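You operate a simulated robot arm through the tools that you are given. There is no shell and no other tool. Be economical: measure what you need, move in short steps, check, and stop when the job is done.

Carry out the task below with a simulated robot arm. There is one attempt and no reset: what you move stays moved.

TASK
Put the slim hand roller from the top of the gauge table on the brown board there.

It is judged by the outcome, as a careful person would: the job done as asked, and still so three seconds after it is handed in. It fails if anything else is knocked over, pushed out of place, dropped, spilled or broken.

THE ROBOT
A 7-joint arm with a two-finger parallel gripper, fixed in place. Base frame: the origin is at the foot of the arm, x ahead of it, y to its left, z up; the work surface is at about z = 0. Readings come in mm, rad, newtons and seconds.
With the tool pointing down near the work surface it reaches from about 240 to 620 mm from the base axis. Its first joint turns from -1.152 to 1.152 rad. Payload 2.6 kg.
The TCP is the grasp point between the finger pads, 30 mm short of the fingertips. In the tool frame z runs along the fingers and y along their closing line. The gripper opens to 94 mm. The fingers are 28 mm wide and 10 mm thick; the gripper's body (50 by 96 mm) begins 55 mm behind the TCP.
Orientation is that of the tool frame in the base frame, as a unit quaternion [x, y, z, w]. With the fingers straight down and closing along the base's y, the tool's x points along the base's -x, its y along +y and its z along -z.

THE INTERFACE
- The arm moves only by the tool servo_tool. Its argument "deltas" is a list of rows, each a list of 7 numbers: the finger opening in m, from 0 to 0.094, then the shift along the tool's x, y, z in m, then the turn, a rotation vector about the tool's x, y, z in rad. In form: [[gripper, tx, ty, tz, ax, ay, az], ...]. A call has 1 to 10 rows; each row shifts and turns the commanded pose from where the row before left it, along the tool's axes as they then stand. Rows are played at 5 a second. More than 50 mm and 0.15 rad between two rows, or a gripper value outside its range, and nothing of the call is played. A pose out of reach is approached as far as the arm can. The call stops where the force on the tool passes 40 N (or 10 N more than at its start, if that is more) or the arm is blocked; 0.2 s more then pass. Each finger travels about 72 mm/s and halts on what it meets, pressing with about 36 N; the grip force reading is that of the motor and also rises with nothing between the fingers. The clock runs only during rows and for 0.2 s after the last one: add rows that do not move to give the fingers time. The reply holds the time, the measured pose of the TCP, the force on the tool along the base axes, the opening and the grip force, in the units named above and with some noise, and new pictures: "views" is both (left out), scene, wrist or none.
- Cameras (640 x 400 px; columns grow to the right, rows downward): "scene" is fixed at [22.1, 443.2, 532.3]; the picture's right is [-0.79, -0.61, 0.00], its down [-0.51, 0.66, -0.55] and it looks along [0.34, -0.43, -0.84] (base axes); focal length 262 px, centre (320, 200). "wrist" rides on the gripper at [76, 14, -102] in the tool frame; the picture's right is [-0.18, 0.98, 0.00], its down [-0.75, -0.14, -0.64] and it looks along [-0.63, -0.12, 0.77] (tool axes); focal length 243 px, centre (320, 200). There is no depth. A picture from a camera that has moved, and an enlarged one, comes with that camera's place and axes in the base frame and with its lens.
- enlarge(camera, box): a new picture of the part [left, top, right, bottom] of that camera's present view, enlarged. The clock stands still meanwhile.
- close_job(): hands the job in; it is judged then, once.

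Go step by step. Nothing tells you positions but the pictures and the camera data: compare them with the known pose of the tool, close in by small moves and look again before you grip or let go. The budget is 90 turns and 170 pictures, counting those below and the enlarged ones. Unless the task says otherwise, let go and move clear before handing in, and close with one line.

The tools are called after ">>>" as a command line: name --pt "numbers of a row" for each row, then --argument value for the rest, lists and objects as JSON in quotes. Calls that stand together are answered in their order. servo_tool: Moves the arm, as the interface text tells. Its arguments: {"type":"object","properties":{"deltas":{"type":"array"},"views":{"type":"string","enum":["both","scene","wrist","none"]}},"required":["deltas"]} The other tools are called the same way: enlarge (camera, box) takes an enlarged picture of a part of a camera's view; close_job () hands the job in.

At the start:

```text
clock: 0.0
eef_pos: [321.8, 191.7, 225.6]
tcp_rot: [0.0, 1.0, -0.001, 0.0]
force: [0.0, 0.6, -0.6]
width: 94.0
grip_force: 0.1
```

scene: 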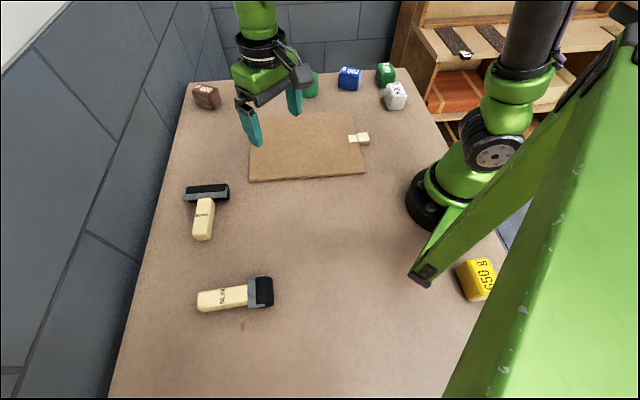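
wrist: 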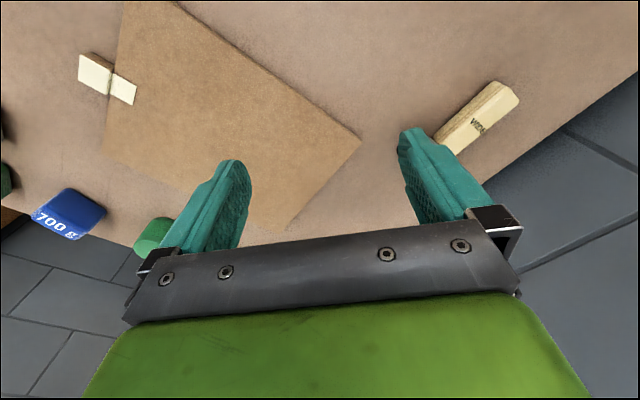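

I see two hand rollers on the table, a brown board, and several weights. I'll enlarge to read the labels before choosing.

>>> enlarge --camera "scene" --box '[170, 170, 300, 251]'

>>> enlarge --camera "scene" --box '[180, 250, 310, 331]'

>>> enlarge --camera "scene" --box '[400, 0, 640, 150]'

>>> enlarge --camera "scene" --box '[220, 60, 420, 190]'

```text
4.92 times, centred on (235, 210) of scene
camera zoom: at [22.1, 443.2, 532.3], right [-0.79, -0.61, 0.0], down [-0.51, 0.66, -0.55], along [0.34, -0.43, -0.84], focal length 1288 px, centre (738, 148)
```

zoom: 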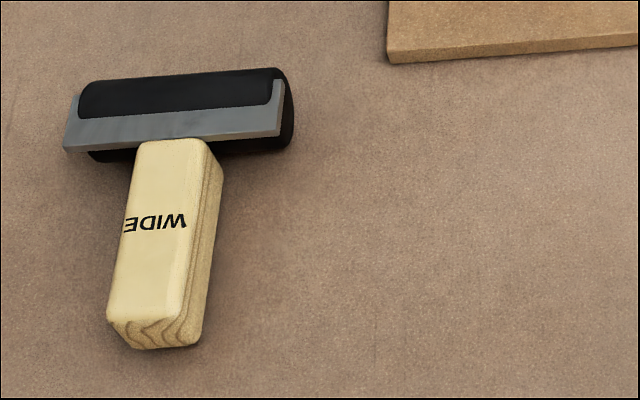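

```text
4.92 times, centred on (245, 290) of scene
camera zoom: at [22.1, 443.2, 532.3], right [-0.79, -0.61, 0.0], down [-0.51, 0.66, -0.55], along [0.34, -0.43, -0.84], focal length 1288 px, centre (689, -246)
```

zoom: 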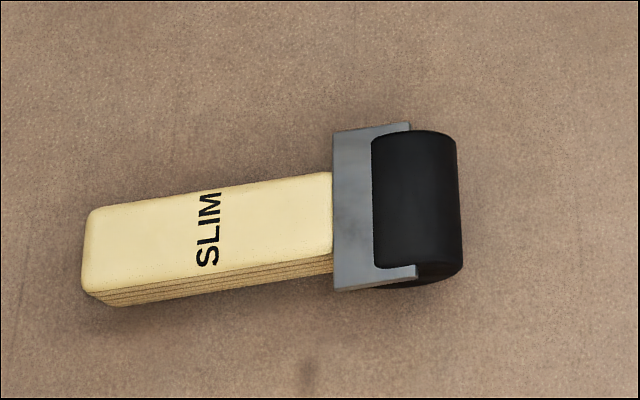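

```text
2.67 times, centred on (520, 75) of scene
camera zoom: at [22.1, 443.2, 532.3], right [-0.79, -0.61, 0.0], down [-0.51, 0.66, -0.55], along [0.34, -0.43, -0.84], focal length 698 px, centre (-213, 533)
```

zoom: 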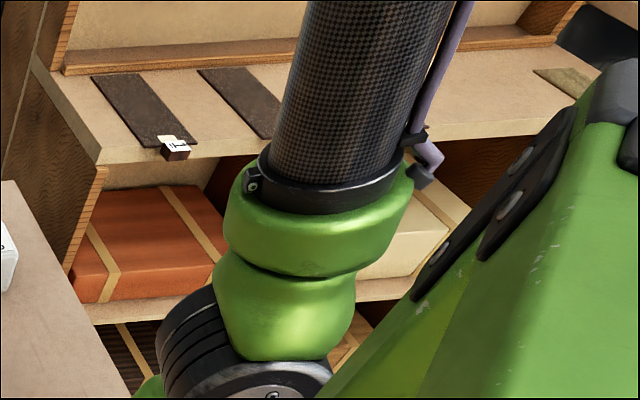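

```text
3.08 times, centred on (320, 125) of scene
camera zoom: at [22.1, 443.2, 532.3], right [-0.79, -0.61, 0.0], down [-0.51, 0.66, -0.55], along [0.34, -0.43, -0.84], focal length 805 px, centre (320, 431)
```

zoom: 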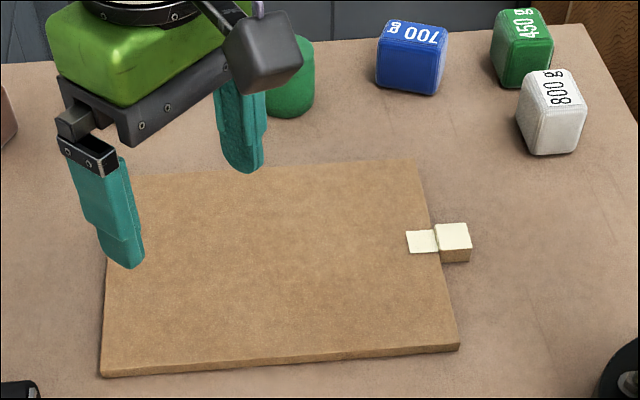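

The lower roller is labelled SLIM, with its handle centre near (237, 464) and its axis along about (0.71, 0.70). The board is centred near (382, 49), with its long side parallel to the roller. I'll move above the handle and stay high.

>>> servo_tool --pt "0.094 0.0163 0.0427 0 0 0 0" --pt "0.094 0.0163 0.0427 0 0 0 0" --pt "0.094 0.0163 0.0427 0 0 0 0" --pt "0.094 0.0163 0.0427 0 0 0 0" --pt "0.094 0.0163 0.0427 0 0 0 0" --pt "0.094 0.0163 0.0427 0 0 0 0" --views "none"

>>> servo_tool --pt "0.094 0 0 0 0 0 -0.129" --pt "0.094 0 0 0 0 0 -0.129" --pt "0.094 0 0 0 0 0 -0.129" --pt "0.094 0 0 0 0 0 -0.129" --pt "0.094 0 0 0 0 0 -0.129" --pt "0.094 0 0 0 0 0 -0.129" --pt "0.094 0 0 0 0 0 0"

```text
clock: 1.4
eef_pos: [223.4, 449.3, 226.5]
tcp_rot: [0.0, 1.0, 0.0, 0.0]
force: [-0.4, -0.3, -0.3]
width: 93.9
grip_force: 0.1
```

```text
clock: 3.0
eef_pos: [224.7, 447.5, 225.9]
tcp_rot: [-0.378, 0.926, -0.001, 0.0]
force: [0.3, 0.0, -0.4]
width: 93.7
grip_force: 0.0
camera wrist: at [160.4, 403.9, 328.3], right [-0.56, 0.83, 0.0], down [0.64, 0.43, 0.64], along [0.53, 0.36, -0.77], focal length 243 px, centre (320, 200)
```

scene: 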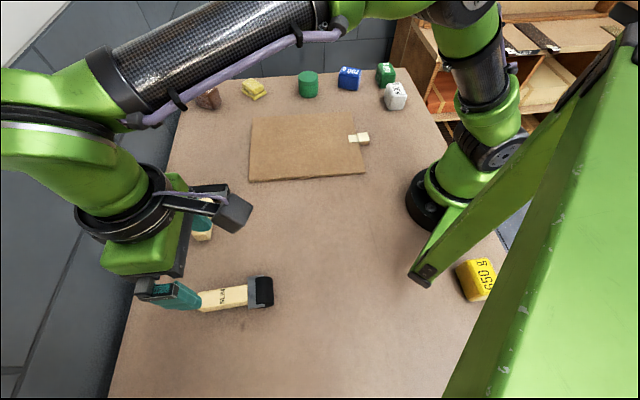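
wrist: 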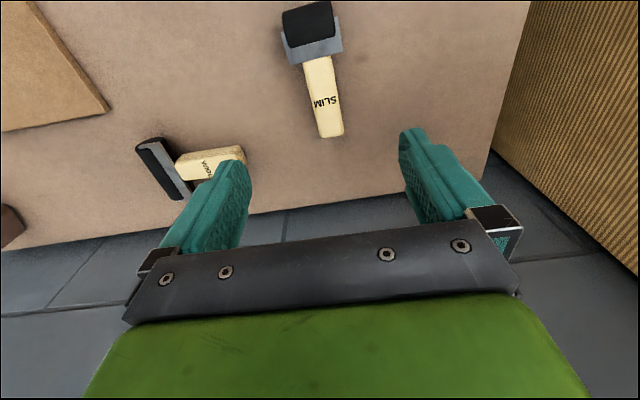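

The SLIM handle sits as expected under the gripper. I'll go partway down and measure it again.

>>> servo_tool --pt "0.094 0 0 0.035 0 0 0" --pt "0.094 0 0 0.035 0 0 0" --pt "0.094 0 0 0.03 0 0 0" --pt "0.094 0 0 0 0 0 0"

>>> enlarge --camera "wrist" --box '[220, 0, 440, 180]'

>>> enlarge --camera "scene" --box '[120, 220, 300, 332]'

```text
clock: 4.0
eef_pos: [224.8, 448.8, 124.7]
tcp_rot: [-0.377, 0.926, 0.0, 0.001]
force: [0.1, -0.1, 0.5]
width: 93.9
grip_force: 0.1
camera wrist: at [160.9, 404.8, 226.6], right [-0.56, 0.83, 0.0], down [0.64, 0.43, 0.64], along [0.53, 0.36, -0.77], focal length 243 px, centre (320, 200)
```

scene: 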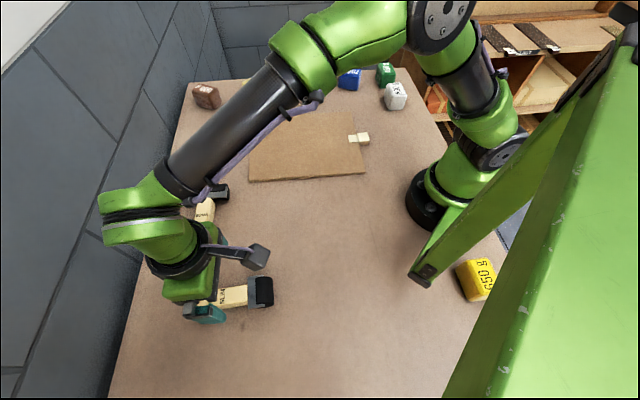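
wrist: 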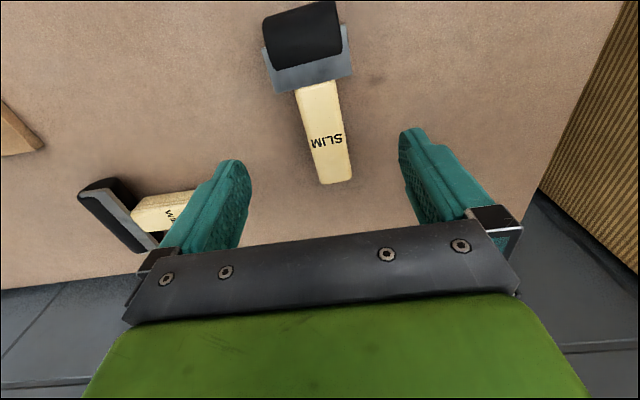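

```text
2.22 times, centred on (330, 90) of wrist
camera zoom: at [160.9, 404.8, 226.6], right [-0.56, 0.83, 0.0], down [0.64, 0.43, 0.64], along [0.53, 0.36, -0.77], focal length 539 px, centre (298, 444)
```

zoom: 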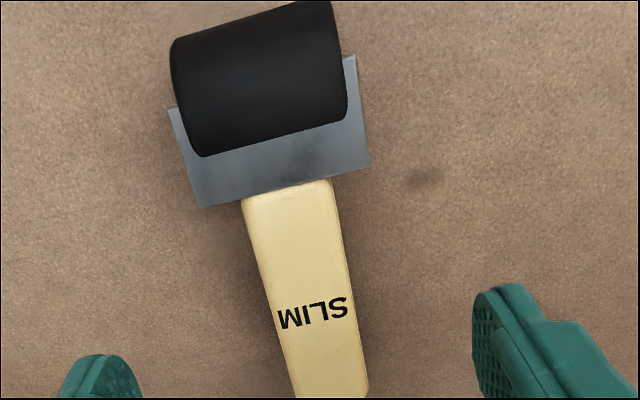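

```text
3.56 times, centred on (210, 276) of scene
camera zoom: at [22.1, 443.2, 532.3], right [-0.79, -0.61, 0.0], down [-0.51, 0.66, -0.55], along [0.34, -0.43, -0.84], focal length 930 px, centre (711, -70)
```

zoom: 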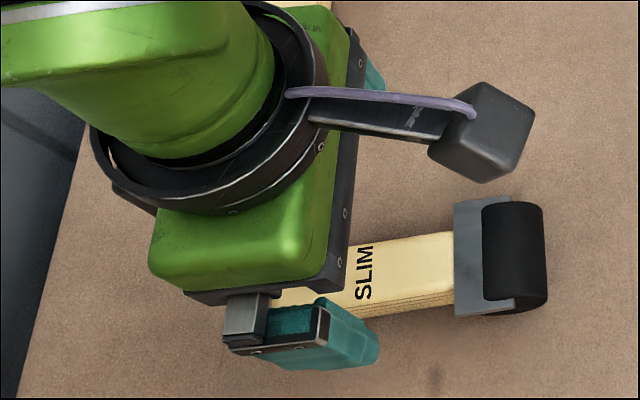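

The handle's direction is about 47°, so I'll turn a little more, shift 2 mm, and go down to grip height.

>>> servo_tool --pt "0.094 0 0.002 0.02 0 0 -0.04" --pt "0.094 0 0 0.025 0 0 0" --pt "0.094 0 0 0.02 0 0 0" --pt "0.094 0 0 0.015 0 0 0" --pt "0.094 0 0 0.008 0 0 0" --pt "0.094 0 0 0 0 0 0"

>>> enlarge --camera "wrist" --box '[160, 60, 480, 260]'

>>> enlarge --camera "scene" --box '[170, 250, 300, 350]'

```text
clock: 5.4
eef_pos: [222.2, 450.7, 37.4]
tcp_rot: [-0.397, 0.918, 0.0, 0.0]
force: [-0.1, -0.8, -0.6]
width: 94.1
grip_force: 0.1
camera wrist: at [160.5, 403.2, 139.9], right [-0.59, 0.81, 0.0], down [0.62, 0.45, 0.64], along [0.52, 0.38, -0.77], focal length 243 px, centre (320, 200)
```

scene: 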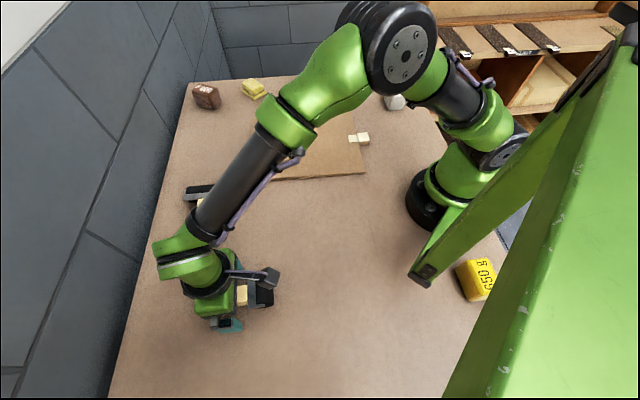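
wrist: 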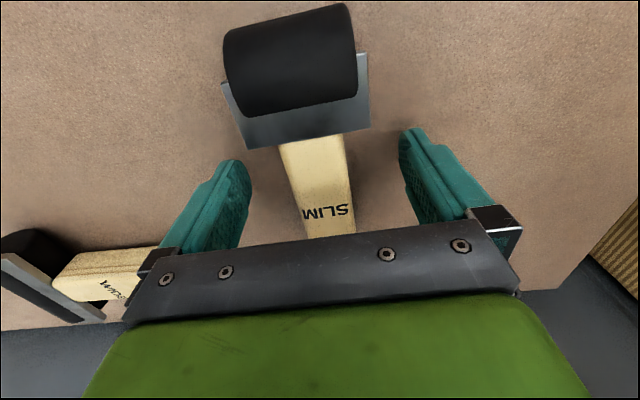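

```text
2.00 times, centred on (320, 160) of wrist
camera zoom: at [160.5, 403.2, 139.9], right [-0.59, 0.81, 0.0], down [0.62, 0.45, 0.64], along [0.52, 0.38, -0.77], focal length 485 px, centre (320, 280)
```

zoom: 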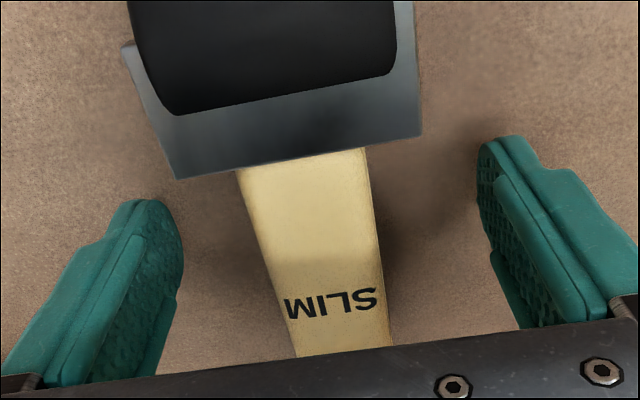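

```text
4.00 times, centred on (235, 300) of scene
camera zoom: at [22.1, 443.2, 532.3], right [-0.79, -0.61, 0.0], down [-0.51, 0.66, -0.55], along [0.34, -0.43, -0.84], focal length 1047 px, centre (660, -200)
```

zoom: 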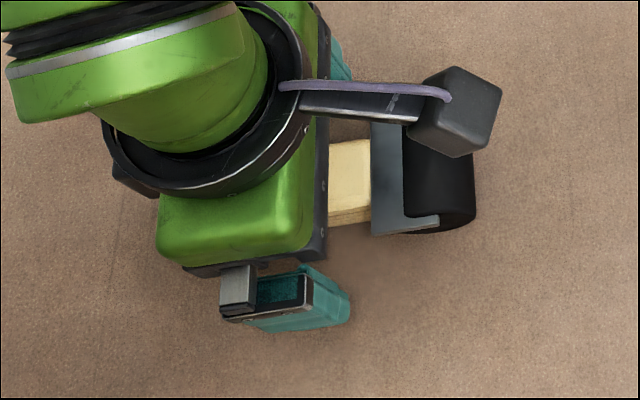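

Aligned with the handle. I'll lower another 3 mm and close.

>>> servo_tool --pt "0.094 0 0 0.003 0 0 0" --pt "0.05 0 0 0 0 0 0" --pt "0.02 0 0 0 0 0 0" --pt "0.02 0 0 0 0 0 0" --pt "0.02 0 0 0 0 0 0" --pt "0.02 0 0 0 0 0 0"

```text
clock: 6.8
eef_pos: [222.5, 450.7, 34.6]
tcp_rot: [-0.396, 0.918, 0.0, 0.0]
force: [0.8, -0.1, 0.3]
width: 35.7
grip_force: 36.6
camera wrist: at [160.6, 403.5, 136.9], right [-0.59, 0.81, 0.0], down [0.62, 0.45, 0.64], along [0.52, 0.38, -0.77], focal length 243 px, centre (320, 200)
```

scene: 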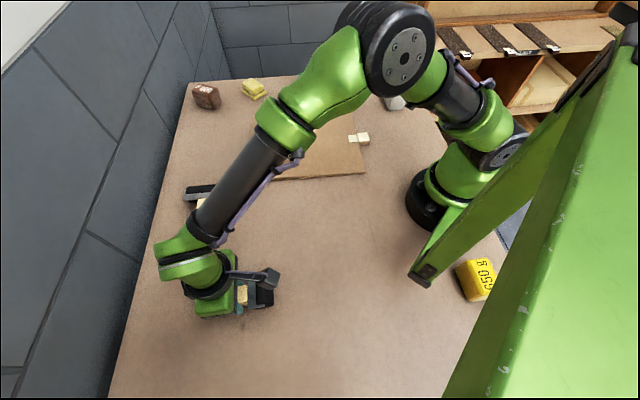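
wrist: 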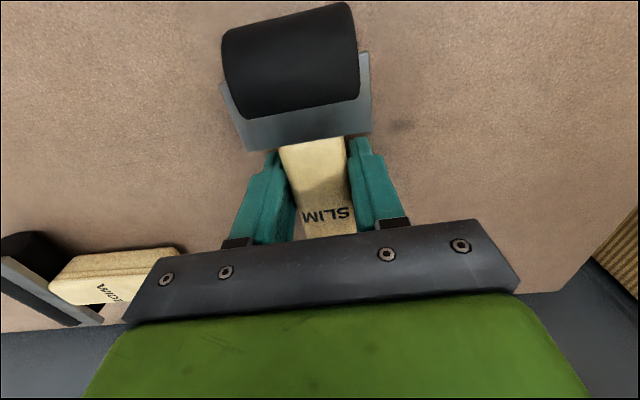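

It has gripped at 35.7 mm. I'll lift gently and check.

>>> servo_tool --pt "0.02 0 0 -0.01 0 0 0" --pt "0.02 0 0 -0.02 0 0 0" --pt "0.02 0 0 -0.03 0 0 0" --pt "0.02 0 0 -0.04 0 0 0" --pt "0.02 0 0 -0.03 0 0 0" --pt "0.02 0 0 0 0 0 0"

```text
clock: 8.2
eef_pos: [222.5, 450.4, 164.1]
tcp_rot: [-0.395, 0.919, 0.0, 0.0]
force: [-1.4, 0.2, -1.4]
width: 35.8
grip_force: 36.7
camera wrist: at [160.7, 403.4, 267.7], right [-0.59, 0.81, 0.0], down [0.62, 0.45, 0.64], along [0.52, 0.38, -0.77], focal length 243 px, centre (320, 200)
```

scene: 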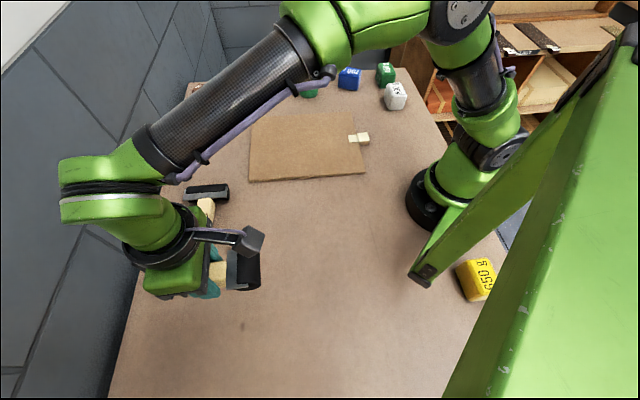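
wrist: 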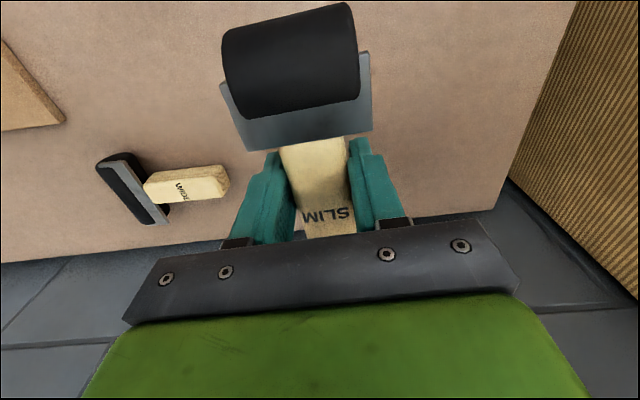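

The roller came up level and firmly held. I'm carrying it over to above the board.

>>> servo_tool --pt "0.02 0.0164 -0.03934 0 0 0 0" --pt "0.02 0.0164 -0.03934 0 0 0 0" --pt "0.02 0.0164 -0.03934 0 0 0 0" --pt "0.02 0.0164 -0.03934 0 0 0 0" --pt "0.02 0.0164 -0.03934 0 0 0 0" --pt "0.02 0.0164 -0.03934 0 0 0 0" --pt "0.02 0.0164 -0.03934 0 0 0 0" --pt "0.02 0.0164 -0.03934 0 0 0 0" --pt "0.02 0.0164 -0.03934 0 0 0 0" --pt "0.02 0.0164 -0.03934 0 0 0 0"

```text
clock: 10.4
eef_pos: [396.8, 62.6, 163.4]
tcp_rot: [-0.396, 0.918, -0.001, -0.001]
force: [1.3, -0.7, -1.2]
width: 35.7
grip_force: 36.0
camera wrist: at [334.8, 15.2, 266.2], right [-0.59, 0.81, 0.0], down [0.62, 0.45, 0.64], along [0.52, 0.38, -0.77], focal length 243 px, centre (320, 200)
```

scene: 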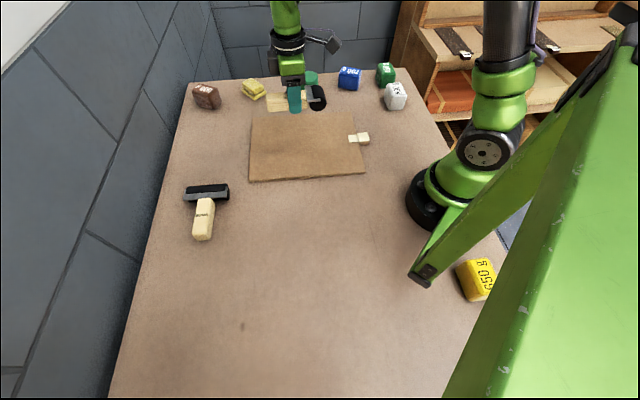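
wrist: 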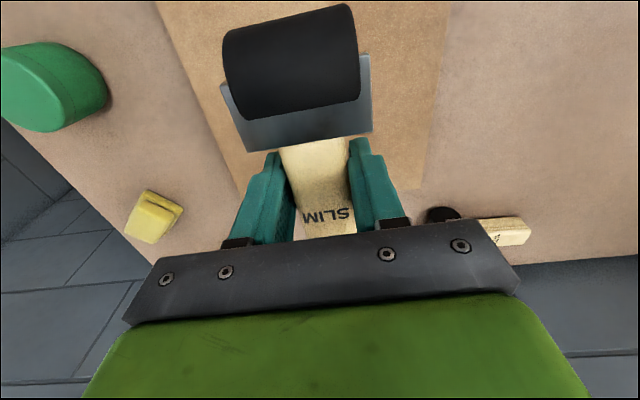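

The TCP is over the middle of the board. I'm lowering it to just above the surface.

>>> servo_tool --pt "0.02 0 0 0.03 0 0 0" --pt "0.02 0 0 0.03 0 0 0" --pt "0.02 0 0 0.025 0 0 0" --pt "0.02 0 0 0.017 0 0 0" --pt "0.02 0 0 0.008 0 0 0" --pt "0.02 0 0 0 0 0 0"

>>> enlarge --camera "scene" --box '[240, 95, 380, 190]'

```text
clock: 11.8
eef_pos: [397.7, 61.0, 53.4]
tcp_rot: [-0.396, 0.918, -0.001, 0.0]
force: [-0.6, -0.2, -1.6]
width: 35.9
grip_force: 36.1
camera wrist: at [334.1, 14.4, 156.2], right [-0.59, 0.81, 0.0], down [0.62, 0.45, 0.64], along [0.52, 0.38, -0.77], focal length 243 px, centre (320, 200)
```

scene: 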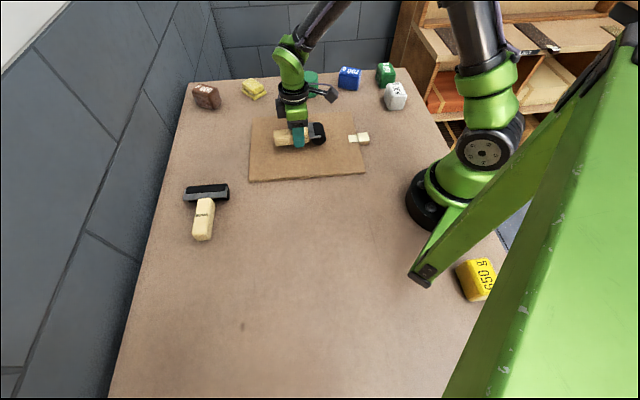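
wrist: 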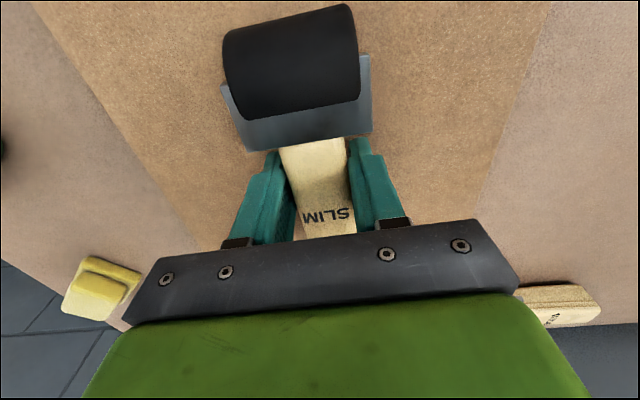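

```text
4.21 times, centred on (310, 142) of scene
camera zoom: at [22.1, 443.2, 532.3], right [-0.79, -0.61, 0.0], down [-0.51, 0.66, -0.55], along [0.34, -0.43, -0.84], focal length 1102 px, centre (362, 442)
```

zoom: 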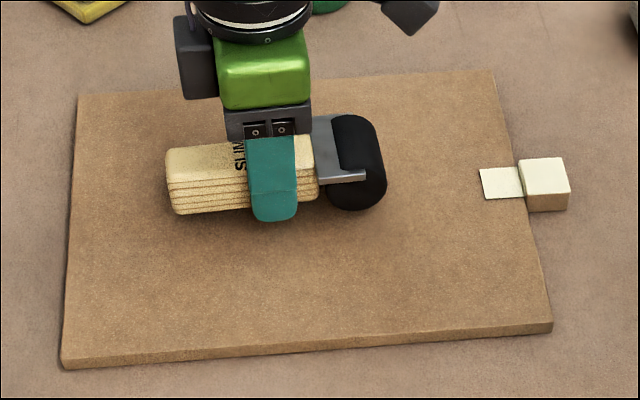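

It's well within the board. I'll lower in small steps until contact.

>>> servo_tool --pt "0.02 0 0 0.003 0 0 0" --pt "0.02 0 0 0.002 0 0 0" --pt "0.02 0 0 0 0 0 0" --views "none"

>>> servo_tool --pt "0.02 0 0 0.002 0 0 0" --pt "0.02 0 0 0 0 0 0" --views "none"

>>> servo_tool --pt "0.02 0 0 0.001 0 0 0" --pt "0.02 0 0 0 0 0 0" --views "scene"

```text
clock: 12.6
eef_pos: [395.6, 62.1, 49.5]
tcp_rot: [-0.396, 0.918, 0.0, 0.0]
force: [0.7, 0.6, -0.6]
width: 35.9
grip_force: 36.1
```

```text
clock: 13.2
eef_pos: [397.0, 61.6, 48.4]
tcp_rot: [-0.396, 0.918, 0.0, 0.0]
force: [0.5, 0.5, -1.1]
width: 35.7
grip_force: 36.5
```

```text
clock: 13.8
eef_pos: [396.4, 62.7, 46.6]
tcp_rot: [-0.395, 0.919, 0.0, 0.0]
force: [0.2, 0.1, -1.2]
width: 35.8
grip_force: 36.1
```

scene: 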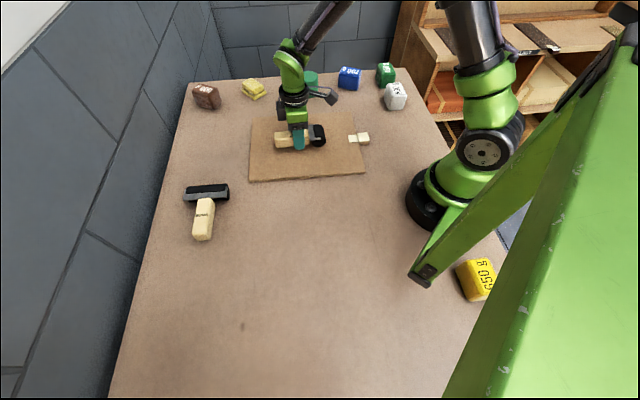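

>>> servo_tool --pt "0.02 0 0 0.001 0 0 0" --pt "0.02 0 0 0 0 0 0" --views "none"

>>> servo_tool --pt "0.02 0 0 0.001 0 0 0" --pt "0.02 0 0 0 0 0 0" --views "none"

>>> enlarge --camera "scene" --box '[260, 115, 340, 165]'

```text
clock: 14.4
eef_pos: [395.9, 60.5, 45.7]
tcp_rot: [-0.396, 0.918, -0.001, 0.0]
force: [-4.9, -2.9, 16.8]
width: 35.6
grip_force: 36.1
```

```text
clock: 15.0
eef_pos: [396.6, 63.2, 45.7]
tcp_rot: [-0.396, 0.918, 0.0, 0.001]
force: [-9.9, -4.3, 33.2]
width: 35.9
grip_force: 36.1
```

```text
8.00 times, centred on (300, 140) of scene
camera zoom: at [21.9, 443.2, 532.3], right [-0.79, -0.61, 0.0], down [-0.51, 0.66, -0.55], along [0.34, -0.43, -0.84], focal length 2093 px, centre (480, 680)
```

zoom: 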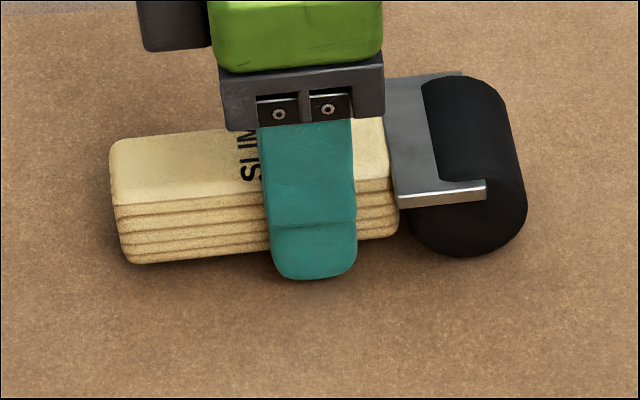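

Contact is made. I'll back off the pressure, then open and retreat upward.

>>> servo_tool --pt "0.02 0 0 -0.0015 0 0 0" --pt "0.02 0 0 0 0 0 0" --pt "0.045 0 0 0 0 0 0" --pt "0.065 0 0 0 0 0 0" --pt "0.065 0 0 0 0 0 0" --pt "0.065 0 0 0 0 0 0"

```text
clock: 16.4
eef_pos: [394.8, 61.9, 45.3]
tcp_rot: [-0.397, 0.918, 0.0, 0.0]
force: [0.2, 0.2, -0.8]
width: 64.6
grip_force: 0.1
camera wrist: at [333.6, 14.1, 148.6], right [-0.59, 0.81, 0.0], down [0.62, 0.45, 0.64], along [0.52, 0.38, -0.77], focal length 243 px, centre (320, 200)
```

scene: 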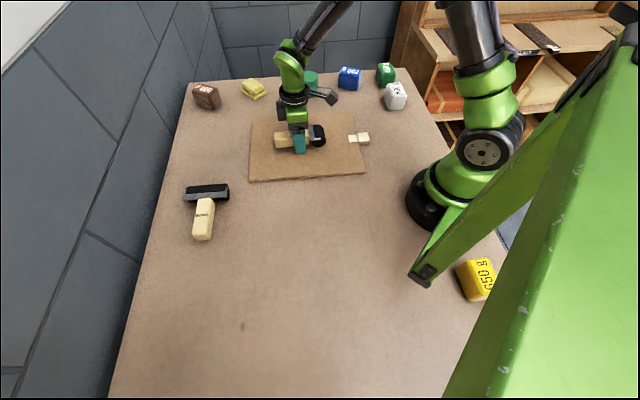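
wrist: 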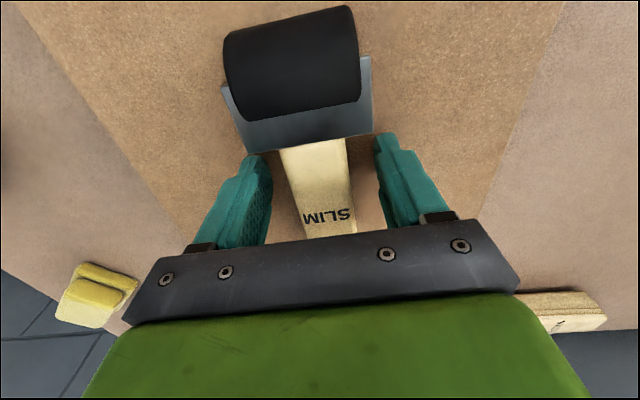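

The roller is released and both fingers are clear of the handle. I'm rising straight up.

>>> servo_tool --pt "0.065 0 0 -0.015 0 0 0" --pt "0.065 0 0 -0.03 0 0 0" --pt "0.065 0 0 -0.04 0 0 0" --pt "0.065 0 0 -0.04 0 0 0" --pt "0.065 0 0 -0.04 0 0 0" --pt "0.065 0 0 0 0 0 0" --pt "0.065 0 0 0 0 0 0"

>>> enlarge --camera "scene" --box '[180, 60, 420, 210]'

```text
clock: 18.0
eef_pos: [397.2, 61.4, 212.1]
tcp_rot: [-0.397, 0.918, 0.001, 0.0]
force: [-0.6, -0.7, -0.2]
width: 65.1
grip_force: 0.0
camera wrist: at [334.6, 14.2, 315.0], right [-0.59, 0.81, 0.0], down [0.62, 0.45, 0.64], along [0.52, 0.38, -0.77], focal length 243 px, centre (320, 200)
```

scene: 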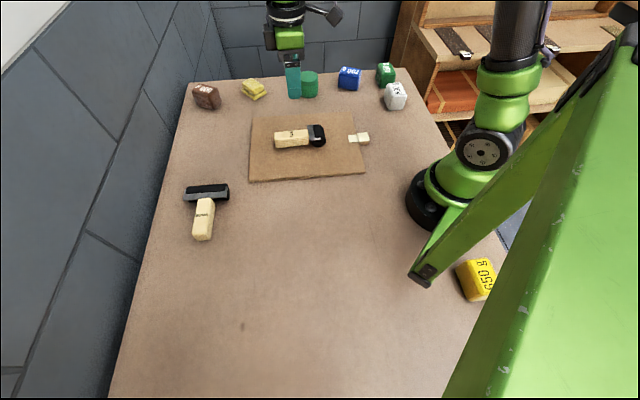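
wrist: 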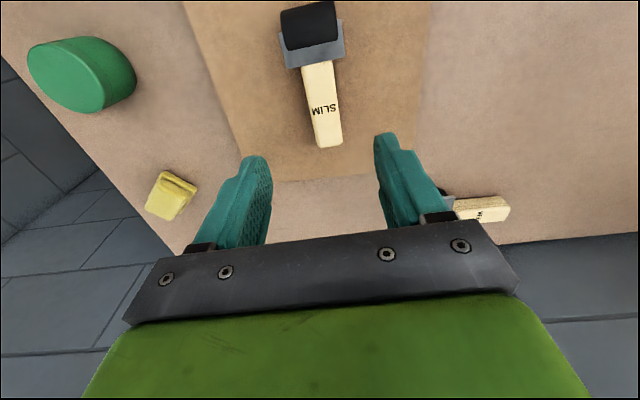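

```text
2.67 times, centred on (300, 135) of scene
camera zoom: at [22.0, 443.2, 532.3], right [-0.79, -0.61, 0.0], down [-0.51, 0.66, -0.55], along [0.34, -0.43, -0.84], focal length 698 px, centre (373, 373)
```

zoom: 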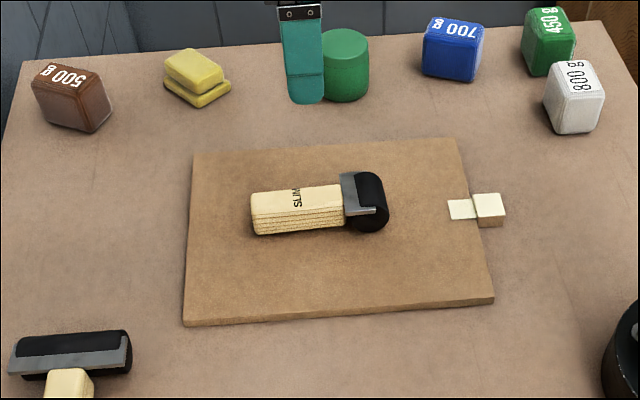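

The slim roller rests fully on the board, nothing else was disturbed, and the gripper is clear. I'm handing it in.

>>> close_job

```text
The job is handed in.
```

The slim hand roller is lying on the brown board, released, and the gripper is clear of it; nothing else on the table was moved.
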